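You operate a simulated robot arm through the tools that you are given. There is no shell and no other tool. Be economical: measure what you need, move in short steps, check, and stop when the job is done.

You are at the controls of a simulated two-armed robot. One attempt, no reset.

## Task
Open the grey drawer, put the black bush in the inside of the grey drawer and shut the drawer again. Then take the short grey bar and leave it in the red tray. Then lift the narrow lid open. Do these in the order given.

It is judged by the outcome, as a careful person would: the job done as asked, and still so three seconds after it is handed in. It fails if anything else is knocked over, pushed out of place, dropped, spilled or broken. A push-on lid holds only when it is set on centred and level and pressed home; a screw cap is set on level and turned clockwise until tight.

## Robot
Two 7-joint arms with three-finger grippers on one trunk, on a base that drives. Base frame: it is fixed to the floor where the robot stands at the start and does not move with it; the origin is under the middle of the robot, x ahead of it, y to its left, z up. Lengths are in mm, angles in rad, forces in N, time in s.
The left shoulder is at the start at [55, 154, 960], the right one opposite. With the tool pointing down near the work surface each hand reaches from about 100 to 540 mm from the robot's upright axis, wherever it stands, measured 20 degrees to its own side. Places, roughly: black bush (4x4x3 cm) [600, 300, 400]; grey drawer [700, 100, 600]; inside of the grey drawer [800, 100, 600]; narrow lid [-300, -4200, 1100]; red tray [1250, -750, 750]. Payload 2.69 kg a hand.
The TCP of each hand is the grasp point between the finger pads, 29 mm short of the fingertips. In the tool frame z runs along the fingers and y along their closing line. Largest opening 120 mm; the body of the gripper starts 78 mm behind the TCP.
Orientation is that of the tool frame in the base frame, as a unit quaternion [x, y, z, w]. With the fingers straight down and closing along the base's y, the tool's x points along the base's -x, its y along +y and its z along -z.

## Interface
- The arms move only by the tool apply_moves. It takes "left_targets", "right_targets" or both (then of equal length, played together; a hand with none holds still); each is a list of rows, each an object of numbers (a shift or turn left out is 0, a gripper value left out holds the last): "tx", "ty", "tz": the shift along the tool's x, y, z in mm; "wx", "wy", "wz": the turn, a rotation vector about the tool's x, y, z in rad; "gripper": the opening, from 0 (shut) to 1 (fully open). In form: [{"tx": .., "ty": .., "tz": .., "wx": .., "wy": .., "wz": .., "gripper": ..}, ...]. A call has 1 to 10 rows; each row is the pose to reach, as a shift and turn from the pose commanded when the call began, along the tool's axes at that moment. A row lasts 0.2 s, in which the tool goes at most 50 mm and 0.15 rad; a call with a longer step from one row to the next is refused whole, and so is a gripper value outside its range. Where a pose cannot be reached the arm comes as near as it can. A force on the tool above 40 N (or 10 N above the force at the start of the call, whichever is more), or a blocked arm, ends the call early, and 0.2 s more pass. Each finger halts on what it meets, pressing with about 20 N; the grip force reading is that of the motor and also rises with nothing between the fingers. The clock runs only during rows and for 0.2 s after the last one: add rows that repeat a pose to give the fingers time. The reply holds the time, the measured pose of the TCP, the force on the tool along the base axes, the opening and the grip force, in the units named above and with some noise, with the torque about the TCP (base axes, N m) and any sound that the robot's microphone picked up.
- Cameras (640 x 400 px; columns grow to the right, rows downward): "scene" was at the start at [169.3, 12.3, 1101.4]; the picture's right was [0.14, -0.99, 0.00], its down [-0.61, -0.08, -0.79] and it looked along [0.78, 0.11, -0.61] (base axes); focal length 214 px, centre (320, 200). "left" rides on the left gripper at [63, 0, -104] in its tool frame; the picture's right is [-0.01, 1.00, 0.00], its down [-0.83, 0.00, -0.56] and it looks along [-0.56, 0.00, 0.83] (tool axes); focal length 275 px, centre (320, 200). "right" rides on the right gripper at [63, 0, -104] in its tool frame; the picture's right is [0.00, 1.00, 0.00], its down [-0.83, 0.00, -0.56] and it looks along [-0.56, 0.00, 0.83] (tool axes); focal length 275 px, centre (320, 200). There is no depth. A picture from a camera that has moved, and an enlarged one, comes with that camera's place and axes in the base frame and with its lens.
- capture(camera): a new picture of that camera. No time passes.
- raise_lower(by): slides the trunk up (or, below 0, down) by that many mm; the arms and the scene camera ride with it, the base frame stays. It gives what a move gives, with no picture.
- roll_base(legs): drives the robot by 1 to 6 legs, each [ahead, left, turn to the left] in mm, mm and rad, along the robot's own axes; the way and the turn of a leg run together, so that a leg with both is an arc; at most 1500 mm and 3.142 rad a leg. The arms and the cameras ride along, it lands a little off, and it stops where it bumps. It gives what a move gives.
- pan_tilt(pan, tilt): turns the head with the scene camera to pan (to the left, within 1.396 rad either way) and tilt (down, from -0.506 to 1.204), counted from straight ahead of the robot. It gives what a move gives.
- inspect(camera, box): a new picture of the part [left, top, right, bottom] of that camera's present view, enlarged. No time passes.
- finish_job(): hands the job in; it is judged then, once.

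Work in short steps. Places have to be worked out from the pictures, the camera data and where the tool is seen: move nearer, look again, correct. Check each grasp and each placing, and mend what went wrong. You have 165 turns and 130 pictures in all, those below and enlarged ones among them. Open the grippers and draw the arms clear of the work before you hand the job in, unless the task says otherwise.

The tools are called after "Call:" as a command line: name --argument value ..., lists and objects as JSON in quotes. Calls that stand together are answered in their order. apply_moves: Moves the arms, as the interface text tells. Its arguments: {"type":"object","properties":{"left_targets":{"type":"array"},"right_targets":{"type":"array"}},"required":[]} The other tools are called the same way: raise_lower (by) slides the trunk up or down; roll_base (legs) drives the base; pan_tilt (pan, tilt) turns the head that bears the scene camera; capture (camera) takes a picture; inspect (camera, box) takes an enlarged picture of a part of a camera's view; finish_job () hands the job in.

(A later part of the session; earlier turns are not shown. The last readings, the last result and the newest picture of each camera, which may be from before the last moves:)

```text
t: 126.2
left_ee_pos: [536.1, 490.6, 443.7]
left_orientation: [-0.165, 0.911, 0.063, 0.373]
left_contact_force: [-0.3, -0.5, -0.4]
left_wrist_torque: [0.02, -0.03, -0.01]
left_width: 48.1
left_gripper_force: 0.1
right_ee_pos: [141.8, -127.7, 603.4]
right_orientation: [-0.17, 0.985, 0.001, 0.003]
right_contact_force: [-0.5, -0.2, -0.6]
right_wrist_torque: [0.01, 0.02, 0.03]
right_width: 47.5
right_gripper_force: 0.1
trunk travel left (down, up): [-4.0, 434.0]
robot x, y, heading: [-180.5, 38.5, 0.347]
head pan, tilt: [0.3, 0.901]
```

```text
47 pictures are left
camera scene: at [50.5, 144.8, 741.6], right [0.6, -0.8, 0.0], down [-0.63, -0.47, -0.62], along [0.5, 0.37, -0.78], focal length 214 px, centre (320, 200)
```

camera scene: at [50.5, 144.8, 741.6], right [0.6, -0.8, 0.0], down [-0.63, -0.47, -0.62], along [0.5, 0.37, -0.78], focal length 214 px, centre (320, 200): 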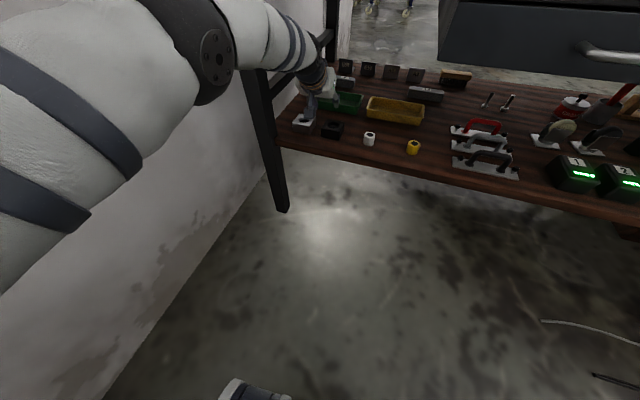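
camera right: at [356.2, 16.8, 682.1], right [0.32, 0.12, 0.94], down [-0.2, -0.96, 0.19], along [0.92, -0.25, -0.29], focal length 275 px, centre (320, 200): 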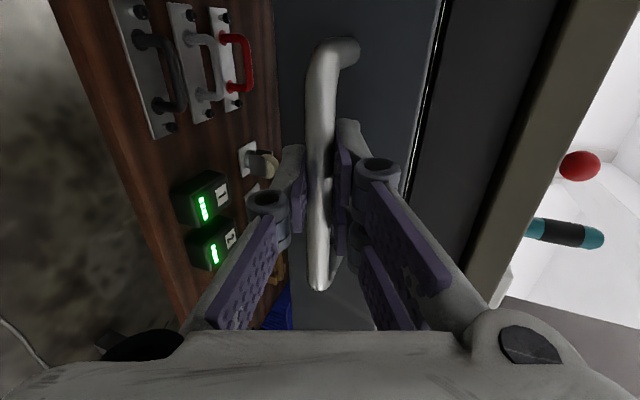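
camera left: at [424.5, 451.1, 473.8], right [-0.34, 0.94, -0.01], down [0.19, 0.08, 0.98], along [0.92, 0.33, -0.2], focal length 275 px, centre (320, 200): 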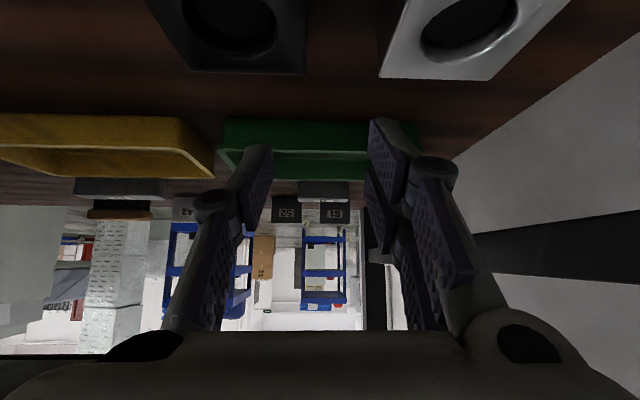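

The base front is only about 200 mm ahead of the axis, so there is room. I'll lift the head and drive in 250.

Call:
pan_tilt --pan 0.1 --tilt 0.1

Call:
roll_base --legs '[[235, 0, 0]]'

Call:
capture --camera "left"

```text
t: 127.4
left_ee_pos: [535.8, 490.1, 444.4]
left_orientation: [-0.164, 0.911, 0.062, 0.372]
left_contact_force: [0.8, 0.6, -0.2]
left_wrist_torque: [0.01, 0.03, 0.01]
left_width: 47.9
left_gripper_force: 0.1
right_ee_pos: [142.6, -128.0, 603.7]
right_orientation: [-0.171, 0.985, 0.002, 0.004]
right_contact_force: [0.0, -0.9, -0.3]
right_wrist_torque: [0.0, 0.0, 0.0]
right_width: 48.1
right_gripper_force: 0.1
trunk travel left (down, up): [-4.0, 434.0]
robot x, y, heading: [-180.2, 37.9, 0.343]
head pan, tilt: [0.099, 0.099]
```

```text
t: 129.1
left_ee_pos: [681.1, 548.1, 410.7]
left_orientation: [-0.168, 0.92, 0.059, 0.35]
left_contact_force: [-2.4, -0.4, 2.7]
left_wrist_torque: [-0.1, -0.07, -0.01]
left_width: 48.3
left_gripper_force: 0.5
right_ee_pos: [302.0, -68.3, 604.3]
right_orientation: [-0.175, 0.985, 0.001, 0.005]
right_contact_force: [-0.5, 0.2, -0.2]
right_wrist_torque: [-0.02, -0.05, -0.01]
right_width: 48.3
right_gripper_force: 0.0
trunk travel left (down, up): [-4.0, 434.0]
robot x, y, heading: [-23.0, 96.2, 0.348]
head pan, tilt: [0.099, 0.099]
stopped in leg 1: the robot was blocked; the commanded pose is now the measured one
```

```text
46 pictures are left
camera left: at [572.0, 509.2, 446.5], right [-0.35, 0.94, -0.01], down [0.24, 0.09, 0.97], along [0.91, 0.34, -0.25], focal length 275 px, centre (320, 200)
```

left: 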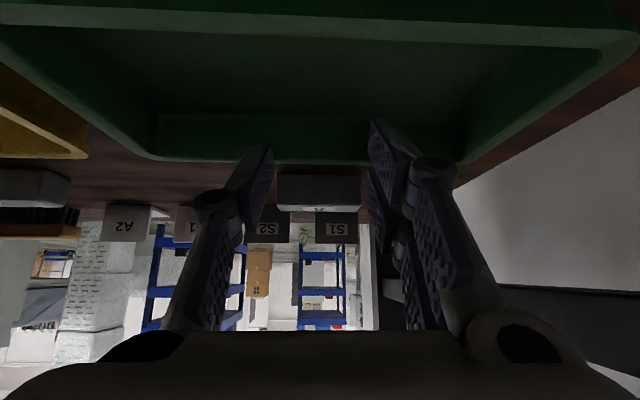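

Blocked: the left arm seems to have touched the bench, and the hand was pressed down 34 mm. I'll back off a bit and look at the arm against the bench edge.

Call:
roll_base --legs '[[-25, 0, 0]]'

Call:
pan_tilt --pan 0.7 --tilt 0.5

Call:
capture --camera "scene"

```text
t: 129.9
left_ee_pos: [657.9, 539.6, 409.1]
left_orientation: [-0.169, 0.92, 0.06, 0.349]
left_contact_force: [-0.8, 0.7, 0.5]
left_wrist_torque: [-0.02, -0.04, 0.01]
left_width: 47.9
left_gripper_force: 0.0
right_ee_pos: [279.2, -77.0, 603.8]
right_orientation: [-0.174, 0.985, 0.002, 0.004]
right_contact_force: [-0.4, -0.5, 0.2]
right_wrist_torque: [0.01, 0.01, -0.02]
right_width: 48.2
right_gripper_force: 0.0
trunk travel left (down, up): [-4.0, 434.0]
robot x, y, heading: [-41.9, 87.1, 0.349]
head pan, tilt: [0.099, 0.099]
```

```text
t: 130.9
left_ee_pos: [657.9, 539.7, 410.4]
left_orientation: [-0.169, 0.92, 0.06, 0.348]
left_contact_force: [0.6, -0.7, 0.9]
left_wrist_torque: [0.0, -0.02, 0.0]
left_width: 48.0
left_gripper_force: 0.0
right_ee_pos: [279.6, -75.7, 604.4]
right_orientation: [-0.174, 0.985, 0.002, 0.003]
right_contact_force: [0.2, -0.1, 0.3]
right_wrist_torque: [0.0, -0.01, 0.02]
right_width: 48.2
right_gripper_force: 0.1
trunk travel left (down, up): [-4.0, 434.0]
robot x, y, heading: [-46.0, 89.8, 0.35]
head pan, tilt: [0.7, 0.499]
```

```text
45 pictures are left
camera scene: at [171.1, 228.9, 775.5], right [0.87, -0.5, 0.0], down [-0.24, -0.41, -0.88], along [0.44, 0.76, -0.48], focal length 214 px, centre (320, 200)
```

scene: 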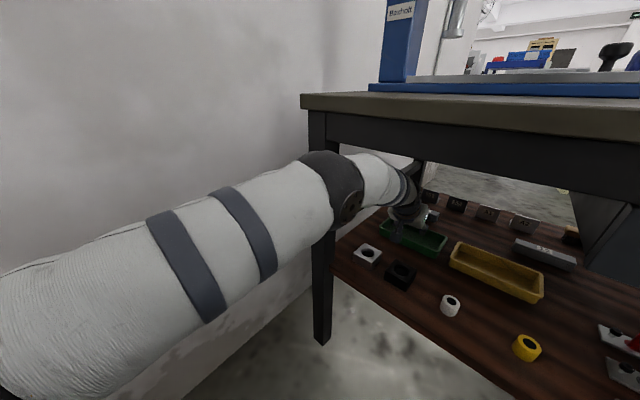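

The elbow is against the left front leg. I'll raise the hand above the tray, then retreat and re-approach with the base further right so the arm slants clear of the leg.

Call:
apply_moves --left_targets '[{"tx": -15, "tz": -17}, {"tx": -30, "tz": -34}, {"tx": -30, "tz": -34}]'

Call:
capture --camera "left"

```text
t: 131.9
left_ee_pos: [645.5, 534.6, 417.0]
left_orientation: [-0.17, 0.931, 0.055, 0.319]
left_contact_force: [-0.2, -0.2, -1.3]
left_wrist_torque: [-0.02, -0.04, -0.01]
left_width: 48.1
left_gripper_force: 0.1
right_ee_pos: [279.4, -77.5, 604.0]
right_orientation: [-0.175, 0.985, 0.001, 0.002]
right_contact_force: [-0.4, 0.7, 0.7]
right_wrist_torque: [-0.02, 0.01, -0.01]
right_width: 48.2
right_gripper_force: 0.0
trunk travel left (down, up): [-4.0, 434.0]
robot x, y, heading: [-42.5, 86.7, 0.346]
head pan, tilt: [0.7, 0.499]
stopped in row 3 (left hand): the arm was blocked; the commanded pose is now the measured one
```

```text
44 pictures are left
camera left: at [538.7, 496.1, 459.4], right [-0.35, 0.94, 0.0], down [0.29, 0.11, 0.95], along [0.89, 0.33, -0.32], focal length 275 px, centre (320, 200)
```

left: 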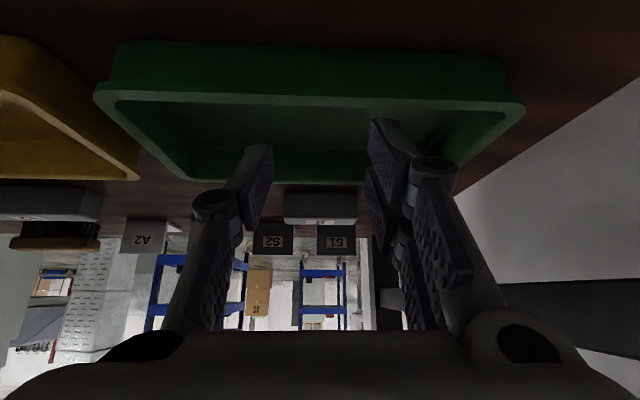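

The elbow is jammed under the bench edge. I'll back off 30 mm, with the fingertips still inside the tray's front rim, then try raising again.

Call:
roll_base --legs '[[-30, 0, 0]]'

Call:
apply_moves --left_targets '[{"tx": -10, "tz": -16}, {"tx": -20, "tz": -32}, {"tx": -25, "tz": -40}]'

Call:
capture --camera "left"

```text
t: 132.7
left_ee_pos: [618.6, 523.6, 420.2]
left_orientation: [-0.168, 0.93, 0.055, 0.322]
left_contact_force: [-0.1, -1.0, 0.1]
left_wrist_torque: [0.02, 0.01, 0.01]
left_width: 47.9
left_gripper_force: 0.0
right_ee_pos: [251.0, -87.0, 605.1]
right_orientation: [-0.174, 0.985, 0.002, 0.004]
right_contact_force: [-0.3, 0.1, 0.9]
right_wrist_torque: [0.03, -0.05, 0.0]
right_width: 47.9
right_gripper_force: 0.0
trunk travel left (down, up): [-4.0, 434.0]
robot x, y, heading: [-76.1, 77.6, 0.348]
head pan, tilt: [0.7, 0.499]
```

```text
t: 133.7
left_ee_pos: [600.4, 517.6, 425.3]
left_orientation: [-0.17, 0.941, 0.049, 0.29]
left_contact_force: [-0.3, -0.5, 0.8]
left_wrist_torque: [-0.01, 0.03, 0.0]
left_width: 48.0
left_gripper_force: 0.1
right_ee_pos: [251.3, -86.7, 604.1]
right_orientation: [-0.175, 0.985, 0.0, 0.004]
right_contact_force: [-0.3, 0.0, -0.3]
right_wrist_torque: [-0.01, 0.0, 0.02]
right_width: 48.1
right_gripper_force: 0.0
trunk travel left (down, up): [-4.0, 434.0]
robot x, y, heading: [-73.9, 75.7, 0.345]
head pan, tilt: [0.7, 0.499]
stopped in row 3 (left hand): the arm was blocked; the commanded pose is now the measured one
```

```text
43 pictures are left
camera left: at [496.9, 479.3, 474.8], right [-0.34, 0.94, 0.0], down [0.35, 0.13, 0.93], along [0.87, 0.32, -0.37], focal length 275 px, centre (320, 200)
```

left: 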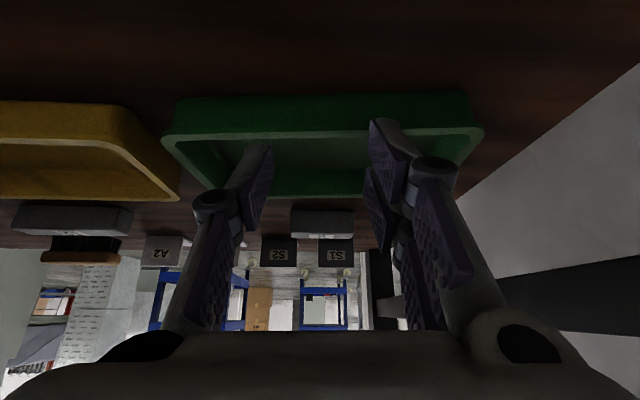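

The fingertips appear above the tray rim and the tray is undisturbed. I'll back out a bit more, then raise further before passing the square blocks.

Call:
roll_base --legs '[[-50, 0, 0]]'

Call:
apply_moves --left_targets '[{"tx": -8, "tz": -17, "wy": -0.05}, {"tx": -16, "tz": -33, "wy": -0.1}, {"tx": -20, "tz": -42, "wy": -0.15}]'

Call:
capture --camera "left"

```text
t: 134.6
left_ee_pos: [556.0, 498.2, 427.6]
left_orientation: [-0.17, 0.94, 0.05, 0.292]
left_contact_force: [0.2, 0.6, 0.2]
left_wrist_torque: [-0.01, -0.03, -0.01]
left_width: 47.7
left_gripper_force: 0.0
right_ee_pos: [204.1, -104.4, 605.0]
right_orientation: [-0.174, 0.985, 0.0, 0.003]
right_contact_force: [0.4, -0.2, 0.3]
right_wrist_torque: [0.0, -0.01, 0.01]
right_width: 47.9
right_gripper_force: 0.0
trunk travel left (down, up): [-4.0, 434.0]
robot x, y, heading: [-121.9, 58.9, 0.351]
head pan, tilt: [0.7, 0.499]
```

```text
t: 135.4
left_ee_pos: [548.9, 497.3, 473.6]
left_orientation: [-0.165, 0.915, 0.063, 0.363]
left_contact_force: [-0.6, -0.6, -0.4]
left_wrist_torque: [0.0, -0.01, 0.01]
left_width: 48.3
left_gripper_force: 0.0
right_ee_pos: [205.2, -105.3, 604.1]
right_orientation: [-0.174, 0.985, 0.0, 0.003]
right_contact_force: [0.1, -0.2, -0.8]
right_wrist_torque: [0.02, 0.03, 0.02]
right_width: 48.2
right_gripper_force: 0.1
trunk travel left (down, up): [-4.0, 434.0]
robot x, y, heading: [-125.2, 62.3, 0.35]
head pan, tilt: [0.7, 0.499]
```

```text
42 pictures are left
camera left: at [438.5, 457.4, 506.2], right [-0.34, 0.94, 0.0], down [0.21, 0.08, 0.97], along [0.91, 0.34, -0.23], focal length 275 px, centre (320, 200)
```

left: 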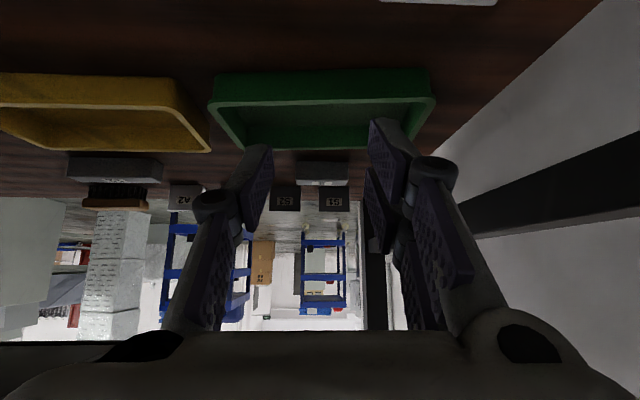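

The hand is now clear at z≈474. I'll shift the base right 100 and swing the arm left by the same amount, extending it fully so the elbow runs clear of the leg.

Call:
roll_base --legs '[[0, -105, 0]]'

Call:
apply_moves --left_targets '[{"ty": 25, "tx": -6, "tz": 6}, {"ty": 50, "tx": -12, "tz": 12}, {"ty": 75, "tx": -20, "tz": 20}, {"ty": 105, "tx": -30, "tz": 30}, {"ty": 105, "tx": -40, "tz": 40}]'

Call:
capture --camera "scene"

```text
t: 136.9
left_ee_pos: [584.8, 398.9, 473.4]
left_orientation: [-0.165, 0.915, 0.063, 0.362]
left_contact_force: [-0.7, 0.1, -0.6]
left_wrist_torque: [0.02, 0.03, 0.0]
left_width: 47.8
left_gripper_force: 0.0
right_ee_pos: [239.0, -202.5, 605.4]
right_orientation: [-0.173, 0.985, 0.0, 0.004]
right_contact_force: [0.7, -0.2, 0.5]
right_wrist_torque: [0.01, 0.01, 0.02]
right_width: 47.9
right_gripper_force: 0.1
trunk travel left (down, up): [-4.0, 434.0]
robot x, y, heading: [-86.7, -39.7, 0.353]
head pan, tilt: [0.7, 0.499]
```

```text
t: 138.1
left_ee_pos: [600.8, 517.8, 472.1]
left_orientation: [-0.166, 0.915, 0.063, 0.362]
left_contact_force: [0.2, 0.5, 0.7]
left_wrist_torque: [0.0, 0.0, -0.01]
left_width: 47.9
left_gripper_force: 0.0
right_ee_pos: [239.4, -202.3, 604.6]
right_orientation: [-0.174, 0.985, 0.001, 0.004]
right_contact_force: [-0.6, 0.8, -0.3]
right_wrist_torque: [0.01, 0.0, -0.02]
right_width: 48.1
right_gripper_force: 0.1
trunk travel left (down, up): [-4.0, 434.0]
robot x, y, heading: [-86.8, -38.3, 0.344]
head pan, tilt: [0.7, 0.499]
```

```text
41 pictures are left
camera scene: at [131.3, 102.8, 775.5], right [0.87, -0.5, 0.0], down [-0.24, -0.42, -0.88], along [0.44, 0.76, -0.48], focal length 214 px, centre (320, 200)
```

scene: 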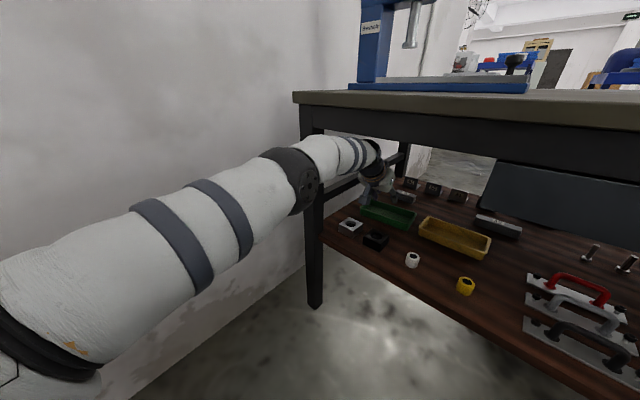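

The arm reached 834 ahead without complaint, but the elbow is raised and would hit the apron. I'll stretch further and lower the hand to z≈427, which straightens and drops the elbow.

Call:
apply_moves --left_targets '[{"tx": -11, "tz": 10}, {"tx": -22, "tz": 20}, {"tx": -24, "tz": 35}, {"tx": -18, "tz": 55}, {"tx": -13, "tz": 74}, {"tx": -13, "tz": 74}]'

Call:
capture --camera "scene"

```text
t: 139.5
left_ee_pos: [603.5, 516.8, 448.4]
left_orientation: [-0.166, 0.915, 0.063, 0.363]
left_contact_force: [0.7, 0.5, 0.0]
left_wrist_torque: [0.04, 0.0, 0.01]
left_width: 47.9
left_gripper_force: 0.1
left hand out of reach, approached as far as the arm can: row 1, 2, 3, 4, 5, 6
right_ee_pos: [240.7, -202.2, 604.2]
right_orientation: [-0.174, 0.985, 0.0, 0.004]
right_contact_force: [0.1, 0.2, 0.0]
right_wrist_torque: [0.0, 0.01, -0.01]
right_width: 48.1
right_gripper_force: 0.0
trunk travel left (down, up): [-4.0, 434.0]
robot x, y, heading: [-83.8, -41.4, 0.351]
head pan, tilt: [0.7, 0.499]
```

```text
40 pictures are left
camera scene: at [131.3, 102.8, 775.5], right [0.87, -0.5, 0.0], down [-0.24, -0.41, -0.88], along [0.44, 0.76, -0.48], focal length 214 px, centre (320, 200)
```

scene: 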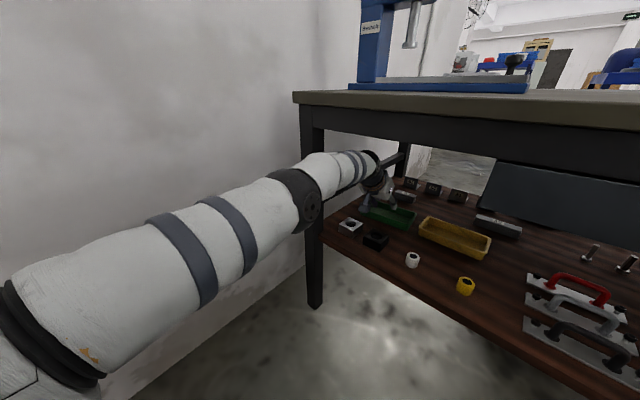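

The arm is now straight, with the elbow at about (n 340, z 630) and its top below the 697 apron. I'll drive in 110 and check.

Call:
roll_base --legs '[[110, 0, 0]]'

Call:
capture --camera "scene"

```text
t: 140.7
left_ee_pos: [706.4, 554.3, 447.7]
left_orientation: [-0.165, 0.915, 0.062, 0.363]
left_contact_force: [-0.9, 0.1, 0.5]
left_wrist_torque: [0.01, -0.01, 0.03]
left_width: 48.1
left_gripper_force: 0.1
right_ee_pos: [343.2, -165.2, 603.9]
right_orientation: [-0.173, 0.985, 0.001, 0.003]
right_contact_force: [-0.8, 0.0, 0.1]
right_wrist_torque: [-0.02, 0.0, -0.04]
right_width: 48.3
right_gripper_force: 0.1
trunk travel left (down, up): [-4.0, 434.0]
robot x, y, heading: [18.0, -2.1, 0.352]
head pan, tilt: [0.7, 0.499]
```

```text
39 pictures are left
camera scene: at [234.5, 140.1, 775.5], right [0.87, -0.5, 0.0], down [-0.24, -0.41, -0.88], along [0.44, 0.76, -0.48], focal length 214 px, centre (320, 200)
```

scene: 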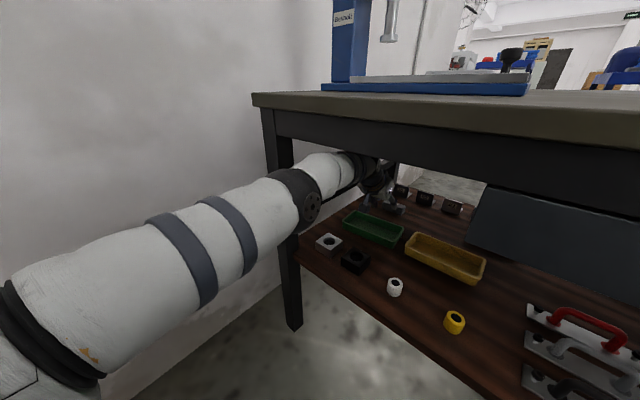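

Clear so far; the elbow passes right of the leg. I'll continue 70 more with the gripper open.

Call:
apply_moves --left_targets '[{"gripper": 0.92}, {"gripper": 0.92}, {"gripper": 0.92}]'

Call:
roll_base --legs '[[65, 0, 0]]'

Call:
capture --camera "left"

Call:
capture --camera "scene"

```text
t: 141.5
left_ee_pos: [706.5, 554.2, 447.4]
left_orientation: [-0.164, 0.915, 0.062, 0.363]
left_contact_force: [0.0, -0.4, -0.1]
left_wrist_torque: [0.01, -0.03, -0.01]
left_width: 110.5
left_gripper_force: 0.0
right_ee_pos: [342.1, -165.4, 604.2]
right_orientation: [-0.174, 0.985, 0.001, 0.003]
right_contact_force: [-0.6, 0.3, 0.7]
right_wrist_torque: [0.02, -0.02, -0.04]
right_width: 48.2
right_gripper_force: 0.1
trunk travel left (down, up): [-4.0, 434.0]
robot x, y, heading: [15.4, 0.7, 0.348]
head pan, tilt: [0.7, 0.499]
```

```text
t: 142.5
left_ee_pos: [767.8, 575.6, 447.1]
left_orientation: [-0.165, 0.915, 0.063, 0.363]
left_contact_force: [-0.6, 0.6, 0.0]
left_wrist_torque: [0.03, -0.02, 0.0]
left_width: 110.6
left_gripper_force: 0.1
right_ee_pos: [402.5, -143.2, 604.4]
right_orientation: [-0.173, 0.985, 0.001, 0.003]
right_contact_force: [1.2, 0.4, -0.3]
right_wrist_torque: [-0.01, -0.02, 0.0]
right_width: 48.1
right_gripper_force: 0.2
trunk travel left (down, up): [-4.0, 434.0]
robot x, y, heading: [78.5, 19.1, 0.353]
head pan, tilt: [0.7, 0.499]
```

```text
38 pictures are left
camera left: at [657.2, 536.5, 479.2], right [-0.34, 0.94, 0.0], down [0.21, 0.08, 0.97], along [0.91, 0.34, -0.23], focal length 275 px, centre (320, 200)
```

left: 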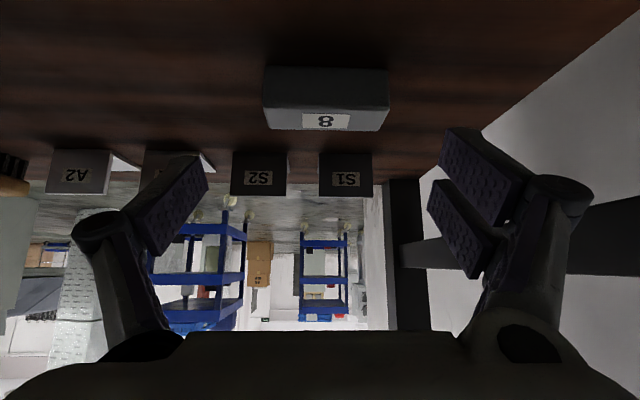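

```text
37 pictures are left
camera scene: at [295.3, 162.2, 775.5], right [0.87, -0.5, 0.0], down [-0.24, -0.41, -0.88], along [0.44, 0.76, -0.48], focal length 214 px, centre (320, 200)
```

scene: 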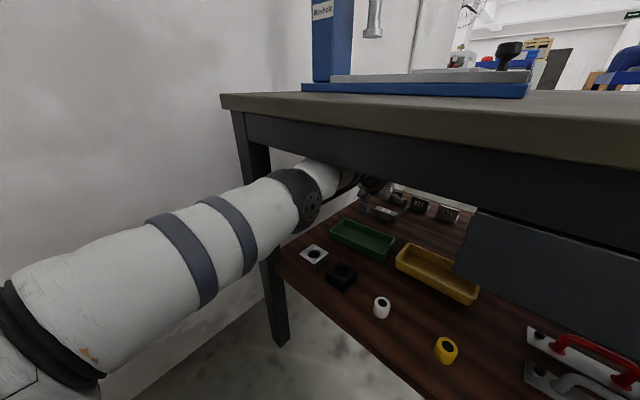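

The bar (labelled 8) is 80×34×26 mm, centred at about n 965, e 291, z 358–384, and aligned with the hand. I'll lower the hand first, then bring it forward with the base.

Call:
apply_moves --left_targets '[{"tx": 10, "ty": 2, "tz": 11}, {"tx": 20, "ty": 4, "tz": 22}, {"tx": 28, "ty": 4, "tz": 31}, {"tx": 28, "ty": 4, "tz": 31}]'

Call:
capture --camera "left"

```text
t: 143.5
left_ee_pos: [762.7, 577.2, 406.0]
left_orientation: [-0.166, 0.915, 0.062, 0.362]
left_contact_force: [-0.2, 0.0, -0.2]
left_wrist_torque: [-0.01, 0.0, -0.04]
left_width: 110.1
left_gripper_force: 0.1
left hand out of reach, approached as far as the arm can: row 3, 4
right_ee_pos: [404.4, -142.9, 604.3]
right_orientation: [-0.173, 0.985, 0.001, 0.003]
right_contact_force: [0.9, 0.4, -0.4]
right_wrist_torque: [0.0, 0.01, 0.02]
right_width: 48.0
right_gripper_force: 0.0
trunk travel left (down, up): [-4.0, 434.0]
robot x, y, heading: [77.7, 22.1, 0.351]
head pan, tilt: [0.7, 0.499]
```

```text
36 pictures are left
camera left: at [652.7, 538.1, 437.8], right [-0.34, 0.94, 0.0], down [0.21, 0.08, 0.97], along [0.91, 0.34, -0.23], focal length 275 px, centre (320, 200)
```

left: 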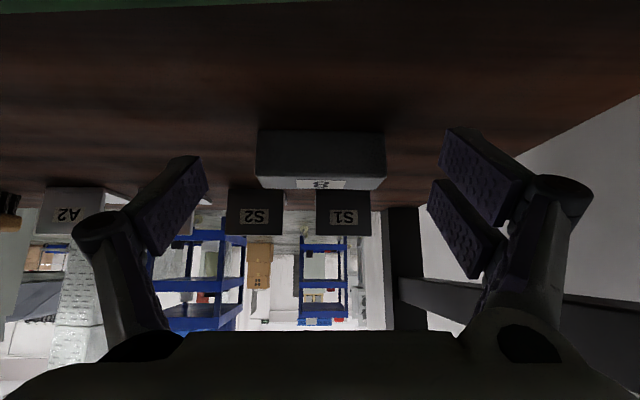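

It's aligned, so base forward 46, then lower the last 10 mm with a slight arm pull-back.

Call:
roll_base --legs '[[48, 0, 0]]'

Call:
apply_moves --left_targets '[{"tx": 6, "tz": 2}, {"tx": 10, "tz": 4}, {"tx": 12, "tz": 4}]'

Call:
capture --camera "left"

```text
t: 144.4
left_ee_pos: [807.3, 593.8, 406.0]
left_orientation: [-0.165, 0.915, 0.063, 0.362]
left_contact_force: [0.0, 0.1, -0.1]
left_wrist_torque: [0.02, 0.0, 0.01]
left_width: 110.6
left_gripper_force: 0.1
right_ee_pos: [449.0, -126.6, 603.6]
right_orientation: [-0.173, 0.985, 0.0, 0.003]
right_contact_force: [0.1, -0.4, -0.3]
right_wrist_torque: [0.01, 0.01, -0.02]
right_width: 48.0
right_gripper_force: 0.0
trunk travel left (down, up): [-4.0, 434.0]
robot x, y, heading: [124.4, 36.0, 0.347]
head pan, tilt: [0.7, 0.499]
```

```text
t: 145.2
left_ee_pos: [802.8, 592.0, 396.3]
left_orientation: [-0.165, 0.915, 0.063, 0.362]
left_contact_force: [0.1, 0.5, -0.7]
left_wrist_torque: [0.0, -0.03, 0.01]
left_width: 110.4
left_gripper_force: 0.1
right_ee_pos: [448.6, -126.8, 604.0]
right_orientation: [-0.174, 0.985, 0.001, 0.004]
right_contact_force: [0.4, 0.5, 0.0]
right_wrist_torque: [0.0, -0.04, 0.02]
right_width: 48.5
right_gripper_force: 0.0
trunk travel left (down, up): [-4.0, 434.0]
robot x, y, heading: [120.0, 38.5, 0.349]
head pan, tilt: [0.7, 0.499]
```

```text
35 pictures are left
camera left: at [691.8, 552.3, 427.1], right [-0.34, 0.94, 0.0], down [0.21, 0.08, 0.97], along [0.91, 0.34, -0.23], focal length 275 px, centre (320, 200)
```

left: 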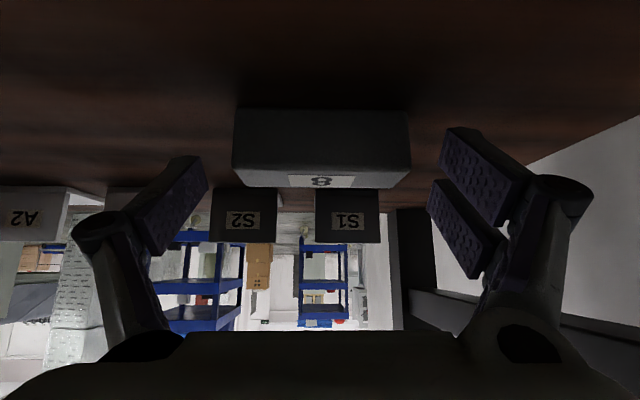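

The fingers extend about 20 mm past the bar's front face. I'll nudge the base 8 mm forward and close on the bar's ends.

Call:
roll_base --legs '[[9, 0, 0]]'

Call:
apply_moves --left_targets '[{"gripper": 0.75}, {"gripper": 0.55}, {"gripper": 0.4}, {"gripper": 0.4}, {"gripper": 0.4}]'

Call:
capture --camera "left"

```text
t: 145.9
left_ee_pos: [810.3, 594.3, 396.4]
left_orientation: [-0.165, 0.915, 0.063, 0.363]
left_contact_force: [0.9, 1.0, 0.3]
left_wrist_torque: [0.0, 0.0, 0.01]
left_width: 110.2
left_gripper_force: 0.0
right_ee_pos: [457.0, -124.1, 603.5]
right_orientation: [-0.173, 0.985, 0.001, 0.004]
right_contact_force: [0.8, 1.1, -0.1]
right_wrist_torque: [-0.04, 0.03, -0.02]
right_width: 47.9
right_gripper_force: 0.1
trunk travel left (down, up): [-4.0, 434.0]
robot x, y, heading: [133.7, 36.2, 0.345]
head pan, tilt: [0.7, 0.499]
```

```text
t: 147.1
left_ee_pos: [809.2, 594.7, 395.5]
left_orientation: [-0.165, 0.915, 0.063, 0.363]
left_contact_force: [0.9, 0.4, 1.6]
left_wrist_torque: [0.08, 0.1, -0.05]
left_width: 78.1
left_gripper_force: 19.9
right_ee_pos: [457.0, -123.8, 604.0]
right_orientation: [-0.174, 0.985, 0.0, 0.004]
right_contact_force: [-1.2, -0.3, 0.1]
right_wrist_torque: [0.01, 0.01, -0.04]
right_width: 48.1
right_gripper_force: 0.1
trunk travel left (down, up): [-4.0, 434.0]
robot x, y, heading: [131.9, 39.5, 0.353]
head pan, tilt: [0.7, 0.499]
```

```text
34 pictures are left
camera left: at [700.2, 555.3, 427.1], right [-0.34, 0.94, 0.0], down [0.21, 0.08, 0.97], along [0.91, 0.34, -0.23], focal length 275 px, centre (320, 200)
```

left: 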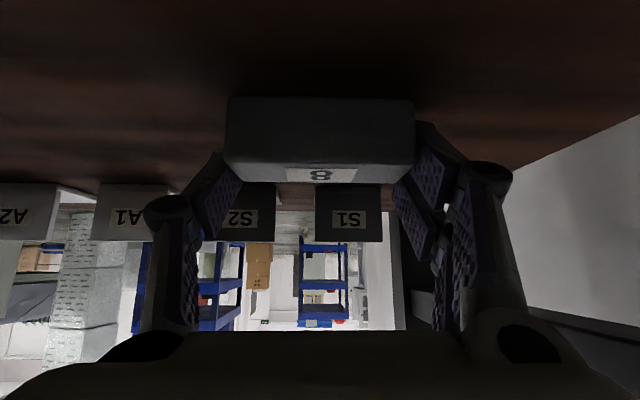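

The bar is gripped (78 mm, 20 N). Lifting it slowly.

Call:
apply_moves --left_targets '[{"tx": -8, "tz": -8, "gripper": 0.3}, {"tx": -16, "tz": -17}, {"tx": -24, "tz": -26}, {"tx": -32, "tz": -35}, {"tx": -32, "tz": -35}]'

Call:
capture --camera "left"

```text
t: 147.7
left_ee_pos: [806.3, 593.6, 392.8]
left_orientation: [-0.164, 0.918, 0.065, 0.355]
left_contact_force: [7.9, -1.2, 14.8]
left_wrist_torque: [0.4, -0.08, -0.2]
left_width: 77.5
left_gripper_force: 19.9
right_ee_pos: [457.1, -123.2, 605.4]
right_orientation: [-0.174, 0.985, 0.0, 0.003]
right_contact_force: [0.4, 0.4, -0.1]
right_wrist_torque: [-0.02, 0.0, 0.03]
right_width: 48.3
right_gripper_force: 0.0
trunk travel left (down, up): [-4.0, 434.0]
robot x, y, heading: [128.1, 38.1, 0.349]
head pan, tilt: [0.7, 0.499]
stopped in row 2 (left hand): the force on the tool passed its limit at 51 N (the readings are from after the stop); the commanded pose is now the measured one
```

```text
33 pictures are left
camera left: at [696.7, 554.8, 426.2], right [-0.34, 0.94, 0.01], down [0.23, 0.08, 0.97], along [0.91, 0.33, -0.24], focal length 275 px, centre (320, 200)
```

left: 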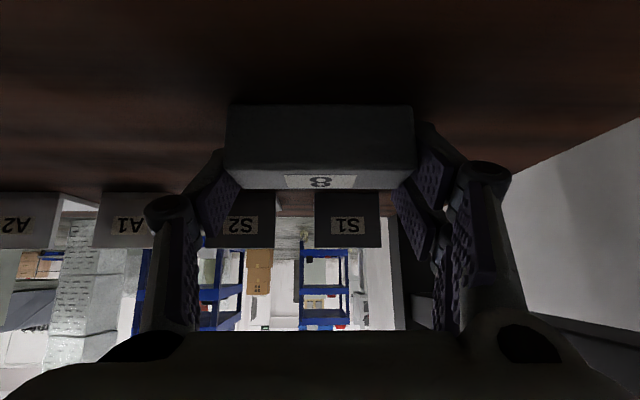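

Lifting by arm drives the elbow into the bench and presses the hand down. I'll lift with the trunk instead, 22 mm.

Call:
raise_lower --by 22

Call:
capture --camera "left"

Call:
capture --camera "scene"

```text
t: 148.1
left_ee_pos: [806.1, 595.7, 391.9]
left_orientation: [-0.164, 0.919, 0.068, 0.352]
left_contact_force: [6.5, -1.6, 12.5]
left_wrist_torque: [-0.1, -0.17, 0.03]
left_width: 77.7
left_gripper_force: 20.1
right_ee_pos: [456.7, -122.3, 611.4]
right_orientation: [-0.175, 0.985, -0.002, 0.001]
right_contact_force: [0.1, -0.1, 0.2]
right_wrist_torque: [0.01, -0.03, 0.03]
right_width: 47.9
right_gripper_force: 0.0
trunk travel left (down, up): [-13.0, 424.0]
robot x, y, heading: [131.2, 39.3, 0.353]
head pan, tilt: [0.7, 0.499]
stopped: the force on the tool passed its limit at 45 N (the readings are from after the stop); the commanded pose is now the measured one
```

```text
32 pictures are left
camera left: at [695.6, 555.5, 426.3], right [-0.34, 0.94, 0.01], down [0.23, 0.07, 0.97], along [0.91, 0.34, -0.24], focal length 275 px, centre (320, 200)
```

left: 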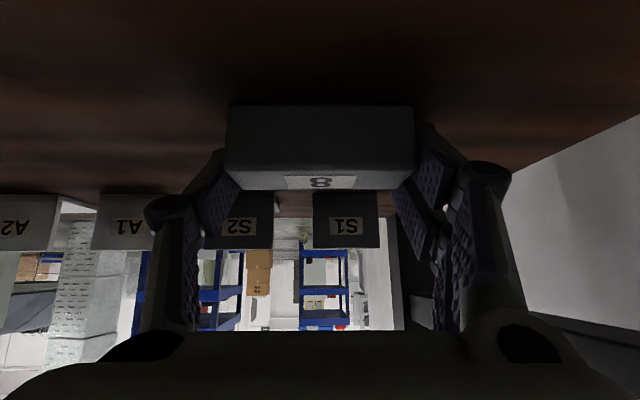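

```text
31 pictures are left
camera scene: at [347.6, 183.5, 780.0], right [0.87, -0.5, 0.0], down [-0.24, -0.42, -0.88], along [0.44, 0.76, -0.48], focal length 214 px, centre (320, 200)
```

scene: 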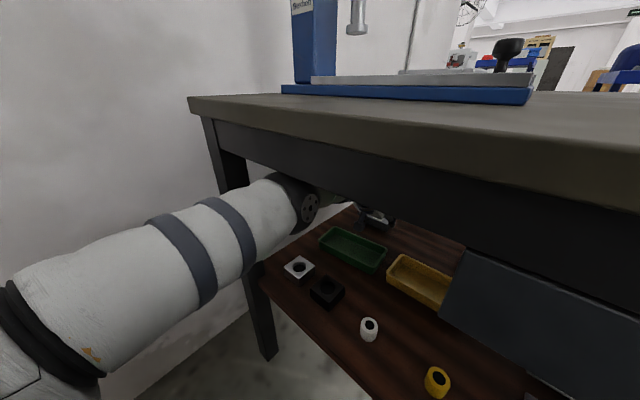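

The elbow touches the bench underside. I'll lower the trunk back and lift the bar by flexing only the wrist, pitching up about the wrist point so the elbow stays put.

Call:
raise_lower --by -10

Call:
apply_moves --left_targets '[{"wy": -0.05, "tx": -10}, {"wy": -0.1, "tx": -20}, {"wy": -0.15, "tx": -30}, {"wy": -0.2, "tx": -40}, {"wy": -0.25, "tx": -50}]'

Call:
capture --camera "left"

```text
t: 148.7
left_ee_pos: [805.9, 590.4, 392.0]
left_orientation: [-0.161, 0.917, 0.068, 0.358]
left_contact_force: [-0.6, -4.1, 10.2]
left_wrist_torque: [-0.36, 0.12, -0.01]
left_width: 77.8
left_gripper_force: 19.9
right_ee_pos: [453.9, -126.5, 604.9]
right_orientation: [-0.174, 0.985, 0.001, 0.004]
right_contact_force: [0.0, -0.1, 0.2]
right_wrist_torque: [0.04, 0.0, 0.03]
right_width: 47.8
right_gripper_force: 0.0
trunk travel left (down, up): [-3.0, 434.0]
robot x, y, heading: [129.3, 37.0, 0.351]
head pan, tilt: [0.7, 0.499]
```

```text
t: 149.9
left_ee_pos: [839.8, 604.5, 422.5]
left_orientation: [-0.152, 0.867, 0.089, 0.467]
left_contact_force: [-0.1, -0.4, -1.3]
left_wrist_torque: [-0.05, 0.0, 0.01]
left_width: 77.5
left_gripper_force: 20.2
right_ee_pos: [455.4, -125.4, 603.9]
right_orientation: [-0.174, 0.985, 0.001, 0.002]
right_contact_force: [0.8, 0.4, -0.1]
right_wrist_torque: [0.0, 0.02, -0.01]
right_width: 48.1
right_gripper_force: 0.1
trunk travel left (down, up): [-3.0, 434.0]
robot x, y, heading: [128.4, 38.6, 0.347]
head pan, tilt: [0.7, 0.499]
```

```text
30 pictures are left
camera left: at [725.5, 563.6, 425.6], right [-0.34, 0.94, 0.01], down [0.0, -0.02, 1.0], along [0.94, 0.34, 0.01], focal length 275 px, centre (320, 200)
```

left: 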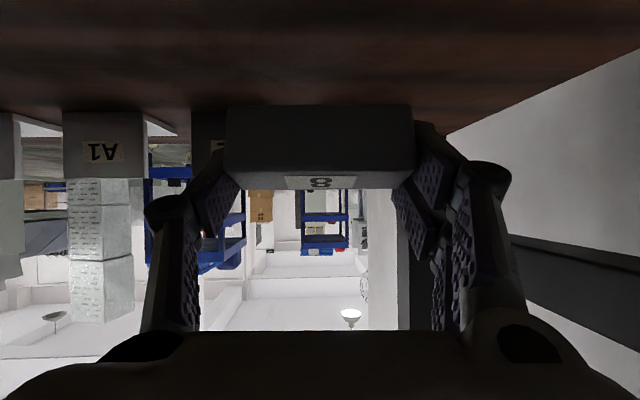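

The bar is lifted and held. One more wrist flex for clearance, then back out.

Call:
apply_moves --left_targets '[{"wy": -0.05, "tx": -10}, {"wy": -0.1, "tx": -20}, {"wy": -0.15, "tx": -30}, {"wy": -0.2, "tx": -40}]'

Call:
roll_base --legs '[[-75, 0, 0]]'

Call:
capture --camera "left"

```text
t: 150.9
left_ee_pos: [860.3, 611.8, 455.4]
left_orientation: [-0.142, 0.816, 0.103, 0.551]
left_contact_force: [-0.4, 0.1, -1.2]
left_wrist_torque: [-0.01, 0.02, 0.01]
left_width: 77.5
left_gripper_force: 20.4
right_ee_pos: [455.5, -124.4, 603.9]
right_orientation: [-0.174, 0.985, 0.001, 0.003]
right_contact_force: [0.1, 0.8, -0.2]
right_wrist_torque: [-0.01, -0.02, 0.0]
right_width: 48.0
right_gripper_force: 0.1
trunk travel left (down, up): [-3.0, 434.0]
robot x, y, heading: [128.7, 41.2, 0.354]
head pan, tilt: [0.7, 0.499]
```

```text
t: 152.0
left_ee_pos: [791.0, 586.4, 455.9]
left_orientation: [-0.143, 0.816, 0.103, 0.551]
left_contact_force: [0.2, 0.3, -1.1]
left_wrist_torque: [-0.02, -0.06, -0.02]
left_width: 77.5
left_gripper_force: 19.8
right_ee_pos: [385.4, -150.9, 602.5]
right_orientation: [-0.175, 0.985, 0.001, 0.003]
right_contact_force: [-0.1, -0.7, 0.8]
right_wrist_torque: [0.03, 0.02, 0.02]
right_width: 48.0
right_gripper_force: 0.1
trunk travel left (down, up): [-3.0, 434.0]
robot x, y, heading: [57.1, 13.0, 0.349]
head pan, tilt: [0.7, 0.499]
```

```text
29 pictures are left
camera left: at [677.3, 546.5, 434.4], right [-0.34, 0.94, 0.02], down [-0.19, -0.08, 0.98], along [0.92, 0.33, 0.21], focal length 275 px, centre (320, 200)
```

left: 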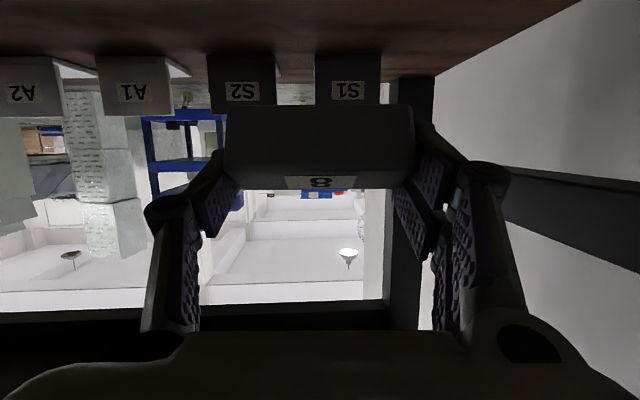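

Everything's clear. I'll back out 420 along the same line.

Call:
roll_base --legs '[[-415, 0, 0]]'

Call:
apply_moves --left_targets '[{"tz": -35, "tx": 10}, {"tz": -70, "tx": 20}, {"tz": -105, "tx": 30}, {"tz": -140, "tx": 40}]'

Call:
capture --camera "scene"

```text
t: 154.5
left_ee_pos: [405.3, 444.1, 454.3]
left_orientation: [-0.141, 0.817, 0.102, 0.55]
left_contact_force: [-0.3, 0.5, -0.9]
left_wrist_torque: [-0.02, 0.03, 0.03]
left_width: 77.5
left_gripper_force: 19.9
right_ee_pos: [-0.4, -292.0, 603.7]
right_orientation: [-0.174, 0.985, 0.001, 0.003]
right_contact_force: [-0.2, 0.5, 0.3]
right_wrist_torque: [0.02, -0.02, 0.0]
right_width: 48.3
right_gripper_force: 0.0
trunk travel left (down, up): [-3.0, 434.0]
robot x, y, heading: [-329.5, -126.2, 0.35]
head pan, tilt: [0.7, 0.499]
```

```text
t: 155.5
left_ee_pos: [267.4, 394.9, 470.6]
left_orientation: [-0.141, 0.815, 0.102, 0.553]
left_contact_force: [0.8, -0.8, -0.2]
left_wrist_torque: [0.02, 0.05, 0.03]
left_width: 77.4
left_gripper_force: 19.6
right_ee_pos: [-1.0, -292.1, 602.6]
right_orientation: [-0.173, 0.985, 0.0, 0.003]
right_contact_force: [-0.2, 0.3, -0.1]
right_wrist_torque: [0.03, 0.0, -0.02]
right_width: 48.0
right_gripper_force: 0.0
trunk travel left (down, up): [-3.0, 434.0]
robot x, y, heading: [-330.0, -128.4, 0.346]
head pan, tilt: [0.7, 0.499]
```

```text
28 pictures are left
camera scene: at [-109.9, 13.7, 775.1], right [0.87, -0.5, 0.0], down [-0.24, -0.42, -0.88], along [0.44, 0.76, -0.48], focal length 214 px, centre (320, 200)
```

scene: 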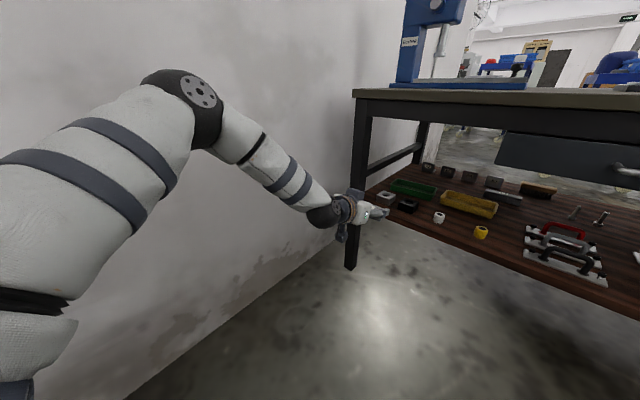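

The bar is out and the shelf is undisturbed. I'll raise the trunk and shift right along the bench toward the red tray, then look.

Call:
raise_lower --by 400

Call:
roll_base --legs '[[0, -550, 0]]'

Call:
pan_tilt --pan -0.5 --tilt 0.45

Call:
capture --camera "scene"

```text
t: 159.3
left_ee_pos: [269.0, 394.7, 868.1]
left_orientation: [-0.141, 0.817, 0.102, 0.55]
left_contact_force: [0.4, -0.7, -1.6]
left_wrist_torque: [-0.01, 0.02, -0.02]
left_width: 77.4
left_gripper_force: 20.2
right_ee_pos: [-0.7, -291.6, 1002.8]
right_orientation: [-0.173, 0.985, 0.001, 0.002]
right_contact_force: [-0.3, 0.3, 0.0]
right_wrist_torque: [0.03, -0.01, -0.01]
right_width: 48.0
right_gripper_force: 0.1
trunk travel left (down, up): [-403.0, 34.0]
robot x, y, heading: [-326.6, -129.8, 0.352]
head pan, tilt: [0.7, 0.499]
```

```text
t: 164.1
left_ee_pos: [458.0, -125.6, 870.4]
left_orientation: [-0.142, 0.816, 0.103, 0.551]
left_contact_force: [0.4, 0.3, -1.5]
left_wrist_torque: [-0.03, -0.02, 0.0]
left_width: 77.5
left_gripper_force: 20.1
right_ee_pos: [188.9, -812.0, 1003.9]
right_orientation: [-0.174, 0.985, 0.001, 0.002]
right_contact_force: [-0.3, -0.1, 0.5]
right_wrist_torque: [0.06, 0.02, 0.0]
right_width: 48.0
right_gripper_force: 0.1
trunk travel left (down, up): [-403.0, 34.0]
robot x, y, heading: [-139.2, -647.9, 0.354]
head pan, tilt: [0.7, 0.499]
```

```text
t: 165.5
left_ee_pos: [457.8, -125.2, 869.9]
left_orientation: [-0.142, 0.816, 0.103, 0.551]
left_contact_force: [-0.7, 0.1, -0.8]
left_wrist_torque: [0.02, -0.04, 0.01]
left_width: 77.7
left_gripper_force: 20.2
right_ee_pos: [189.4, -811.7, 1003.2]
right_orientation: [-0.175, 0.985, 0.001, 0.003]
right_contact_force: [-0.4, -0.4, -0.6]
right_wrist_torque: [0.0, 0.03, -0.01]
right_width: 48.0
right_gripper_force: 0.1
trunk travel left (down, up): [-403.0, 34.0]
robot x, y, heading: [-137.2, -648.5, 0.35]
head pan, tilt: [-0.499, 0.45]
```

```text
27 pictures are left
camera scene: at [-7.4, -647.7, 1204.4], right [-0.15, -0.99, 0.0], down [-0.43, 0.06, -0.9], along [0.89, -0.13, -0.44], focal length 214 px, centre (320, 200)
```

scene: 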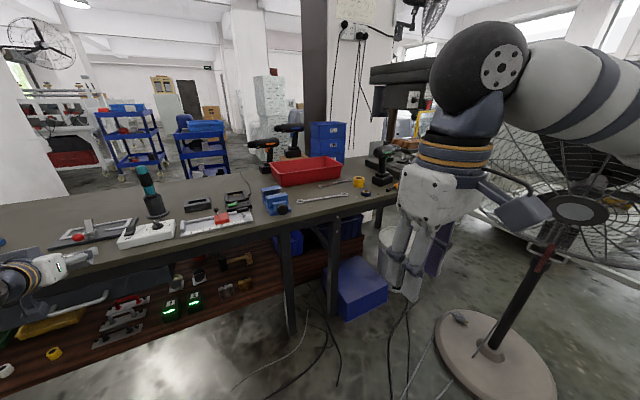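

The tray spans roughly x 1080–1380, y −550 to −950, and I'll aim for (1160, −640). To avoid sweeping over the vise I'll raise fully, tuck the right hand, shift right 185 and rotate right 0.68, keeping the hand in front of the bench items.

Call:
raise_lower --by 33

Call:
apply_moves --right_targets '[{"ty": 40}, {"ty": 80}, {"ty": 110}]'

Call:
roll_base --legs '[[0, -185, 0], [0, 0, -0.68]]'

Call:
pan_tilt --pan 0.1 --tilt 0.5

Call:
capture --camera "scene"

```text
t: 166.3
left_ee_pos: [459.9, -125.0, 901.5]
left_orientation: [-0.143, 0.817, 0.103, 0.55]
left_contact_force: [1.0, 0.0, -1.6]
left_wrist_torque: [0.01, -0.06, 0.01]
left_width: 77.6
left_gripper_force: 20.2
right_ee_pos: [189.4, -811.4, 1036.7]
right_orientation: [-0.175, 0.985, 0.001, 0.001]
right_contact_force: [0.3, -0.4, -0.5]
right_wrist_torque: [0.01, 0.06, 0.03]
right_width: 48.0
right_gripper_force: 0.0
trunk travel left (down, up): [-436.0, 1.0]
robot x, y, heading: [-137.5, -648.2, 0.349]
head pan, tilt: [-0.499, 0.45]
```

```text
t: 167.1
left_ee_pos: [457.1, -125.0, 903.3]
left_orientation: [-0.142, 0.817, 0.102, 0.55]
left_contact_force: [-0.9, -0.7, 0.3]
left_wrist_torque: [0.01, 0.01, -0.03]
left_width: 77.6
left_gripper_force: 20.1
right_ee_pos: [149.8, -707.8, 1035.3]
right_orientation: [-0.175, 0.985, 0.001, 0.002]
right_contact_force: [0.6, 0.4, 0.9]
right_wrist_torque: [-0.02, 0.03, 0.0]
right_width: 48.1
right_gripper_force: 0.1
trunk travel left (down, up): [-436.0, 1.0]
robot x, y, heading: [-138.6, -647.8, 0.349]
head pan, tilt: [-0.499, 0.45]
```

```text
t: 170.9
left_ee_pos: [717.7, -791.8, 903.2]
left_orientation: [0.141, 0.817, -0.088, 0.552]
left_contact_force: [-0.2, -0.1, -1.6]
left_wrist_torque: [0.0, 0.01, 0.02]
left_width: 77.5
left_gripper_force: 20.9
right_ee_pos: [109.6, -1048.9, 1036.8]
right_orientation: [0.166, 0.986, -0.001, 0.005]
right_contact_force: [0.4, 0.8, -0.2]
right_wrist_torque: [0.02, -0.03, 0.03]
right_width: 48.1
right_gripper_force: 0.1
trunk travel left (down, up): [-436.0, 1.0]
robot x, y, heading: [-73.6, -818.5, -0.337]
head pan, tilt: [-0.499, 0.45]
```

```text
t: 171.9
left_ee_pos: [717.9, -791.5, 903.4]
left_orientation: [0.141, 0.817, -0.089, 0.552]
left_contact_force: [0.8, 0.3, -1.4]
left_wrist_torque: [-0.01, 0.0, 0.0]
left_width: 77.6
left_gripper_force: 20.4
right_ee_pos: [110.6, -1048.7, 1035.9]
right_orientation: [0.166, 0.986, 0.001, 0.004]
right_contact_force: [-0.3, 0.0, 0.2]
right_wrist_torque: [0.01, -0.01, 0.0]
right_width: 47.9
right_gripper_force: 0.1
trunk travel left (down, up): [-436.0, 1.0]
robot x, y, heading: [-75.3, -817.7, -0.332]
head pan, tilt: [0.099, 0.499]
```

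```text
26 pictures are left
camera scene: at [16.7, -842.5, 1235.1], right [-0.23, -0.97, 0.0], down [-0.47, 0.11, -0.88], along [0.85, -0.2, -0.48], focal length 214 px, centre (320, 200)
```

scene: 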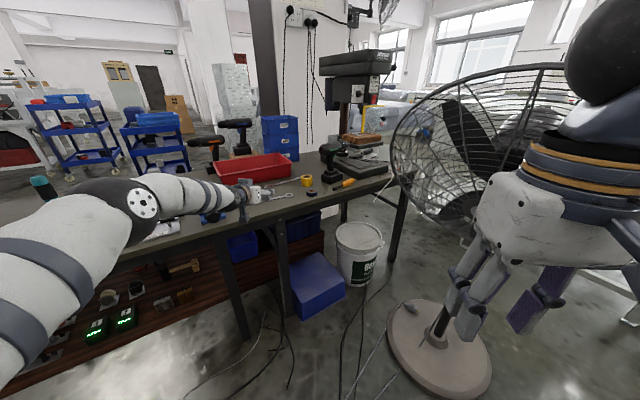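

I'm facing the tray. The target is about 380 ahead and 250 left in my frame, and the path passes right of the vise. I'll drive most of it, then look with the hand camera.

Call:
roll_base --legs '[[340, 225, 0]]'

Call:
capture --camera "scene"

Call:
capture --camera "left"

```text
t: 174.4
left_ee_pos: [1108.2, -685.2, 902.9]
left_orientation: [0.14, 0.816, -0.088, 0.554]
left_contact_force: [-0.2, -0.2, -1.1]
left_wrist_torque: [-0.01, 0.0, -0.03]
left_width: 77.6
left_gripper_force: 20.3
right_ee_pos: [500.4, -944.5, 1035.2]
right_orientation: [0.165, 0.986, 0.0, 0.003]
right_contact_force: [0.8, -0.8, 0.0]
right_wrist_torque: [-0.01, 0.01, 0.04]
right_width: 47.9
right_gripper_force: 0.0
trunk travel left (down, up): [-436.0, 1.0]
robot x, y, heading: [317.8, -718.3, -0.335]
head pan, tilt: [0.099, 0.499]
```

```text
25 pictures are left
camera scene: at [406.8, -738.0, 1235.1], right [-0.23, -0.97, 0.0], down [-0.47, 0.11, -0.88], along [0.85, -0.2, -0.48], focal length 214 px, centre (320, 200)
```

scene: 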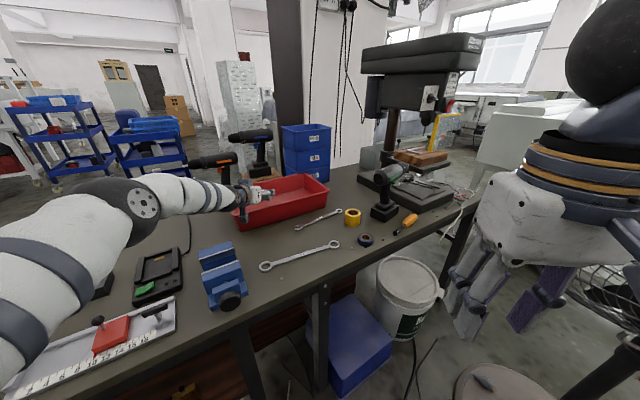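

```text
24 pictures are left
camera left: at [993.8, -644.8, 882.3], right [0.33, 0.95, 0.01], down [-0.2, 0.05, 0.98], along [0.92, -0.32, 0.21], focal length 275 px, centre (320, 200)
```

left: 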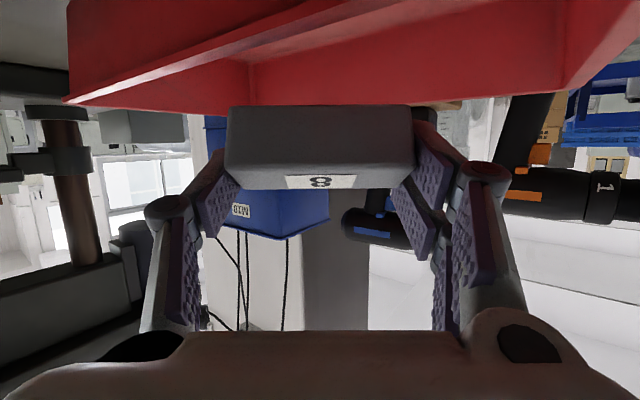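

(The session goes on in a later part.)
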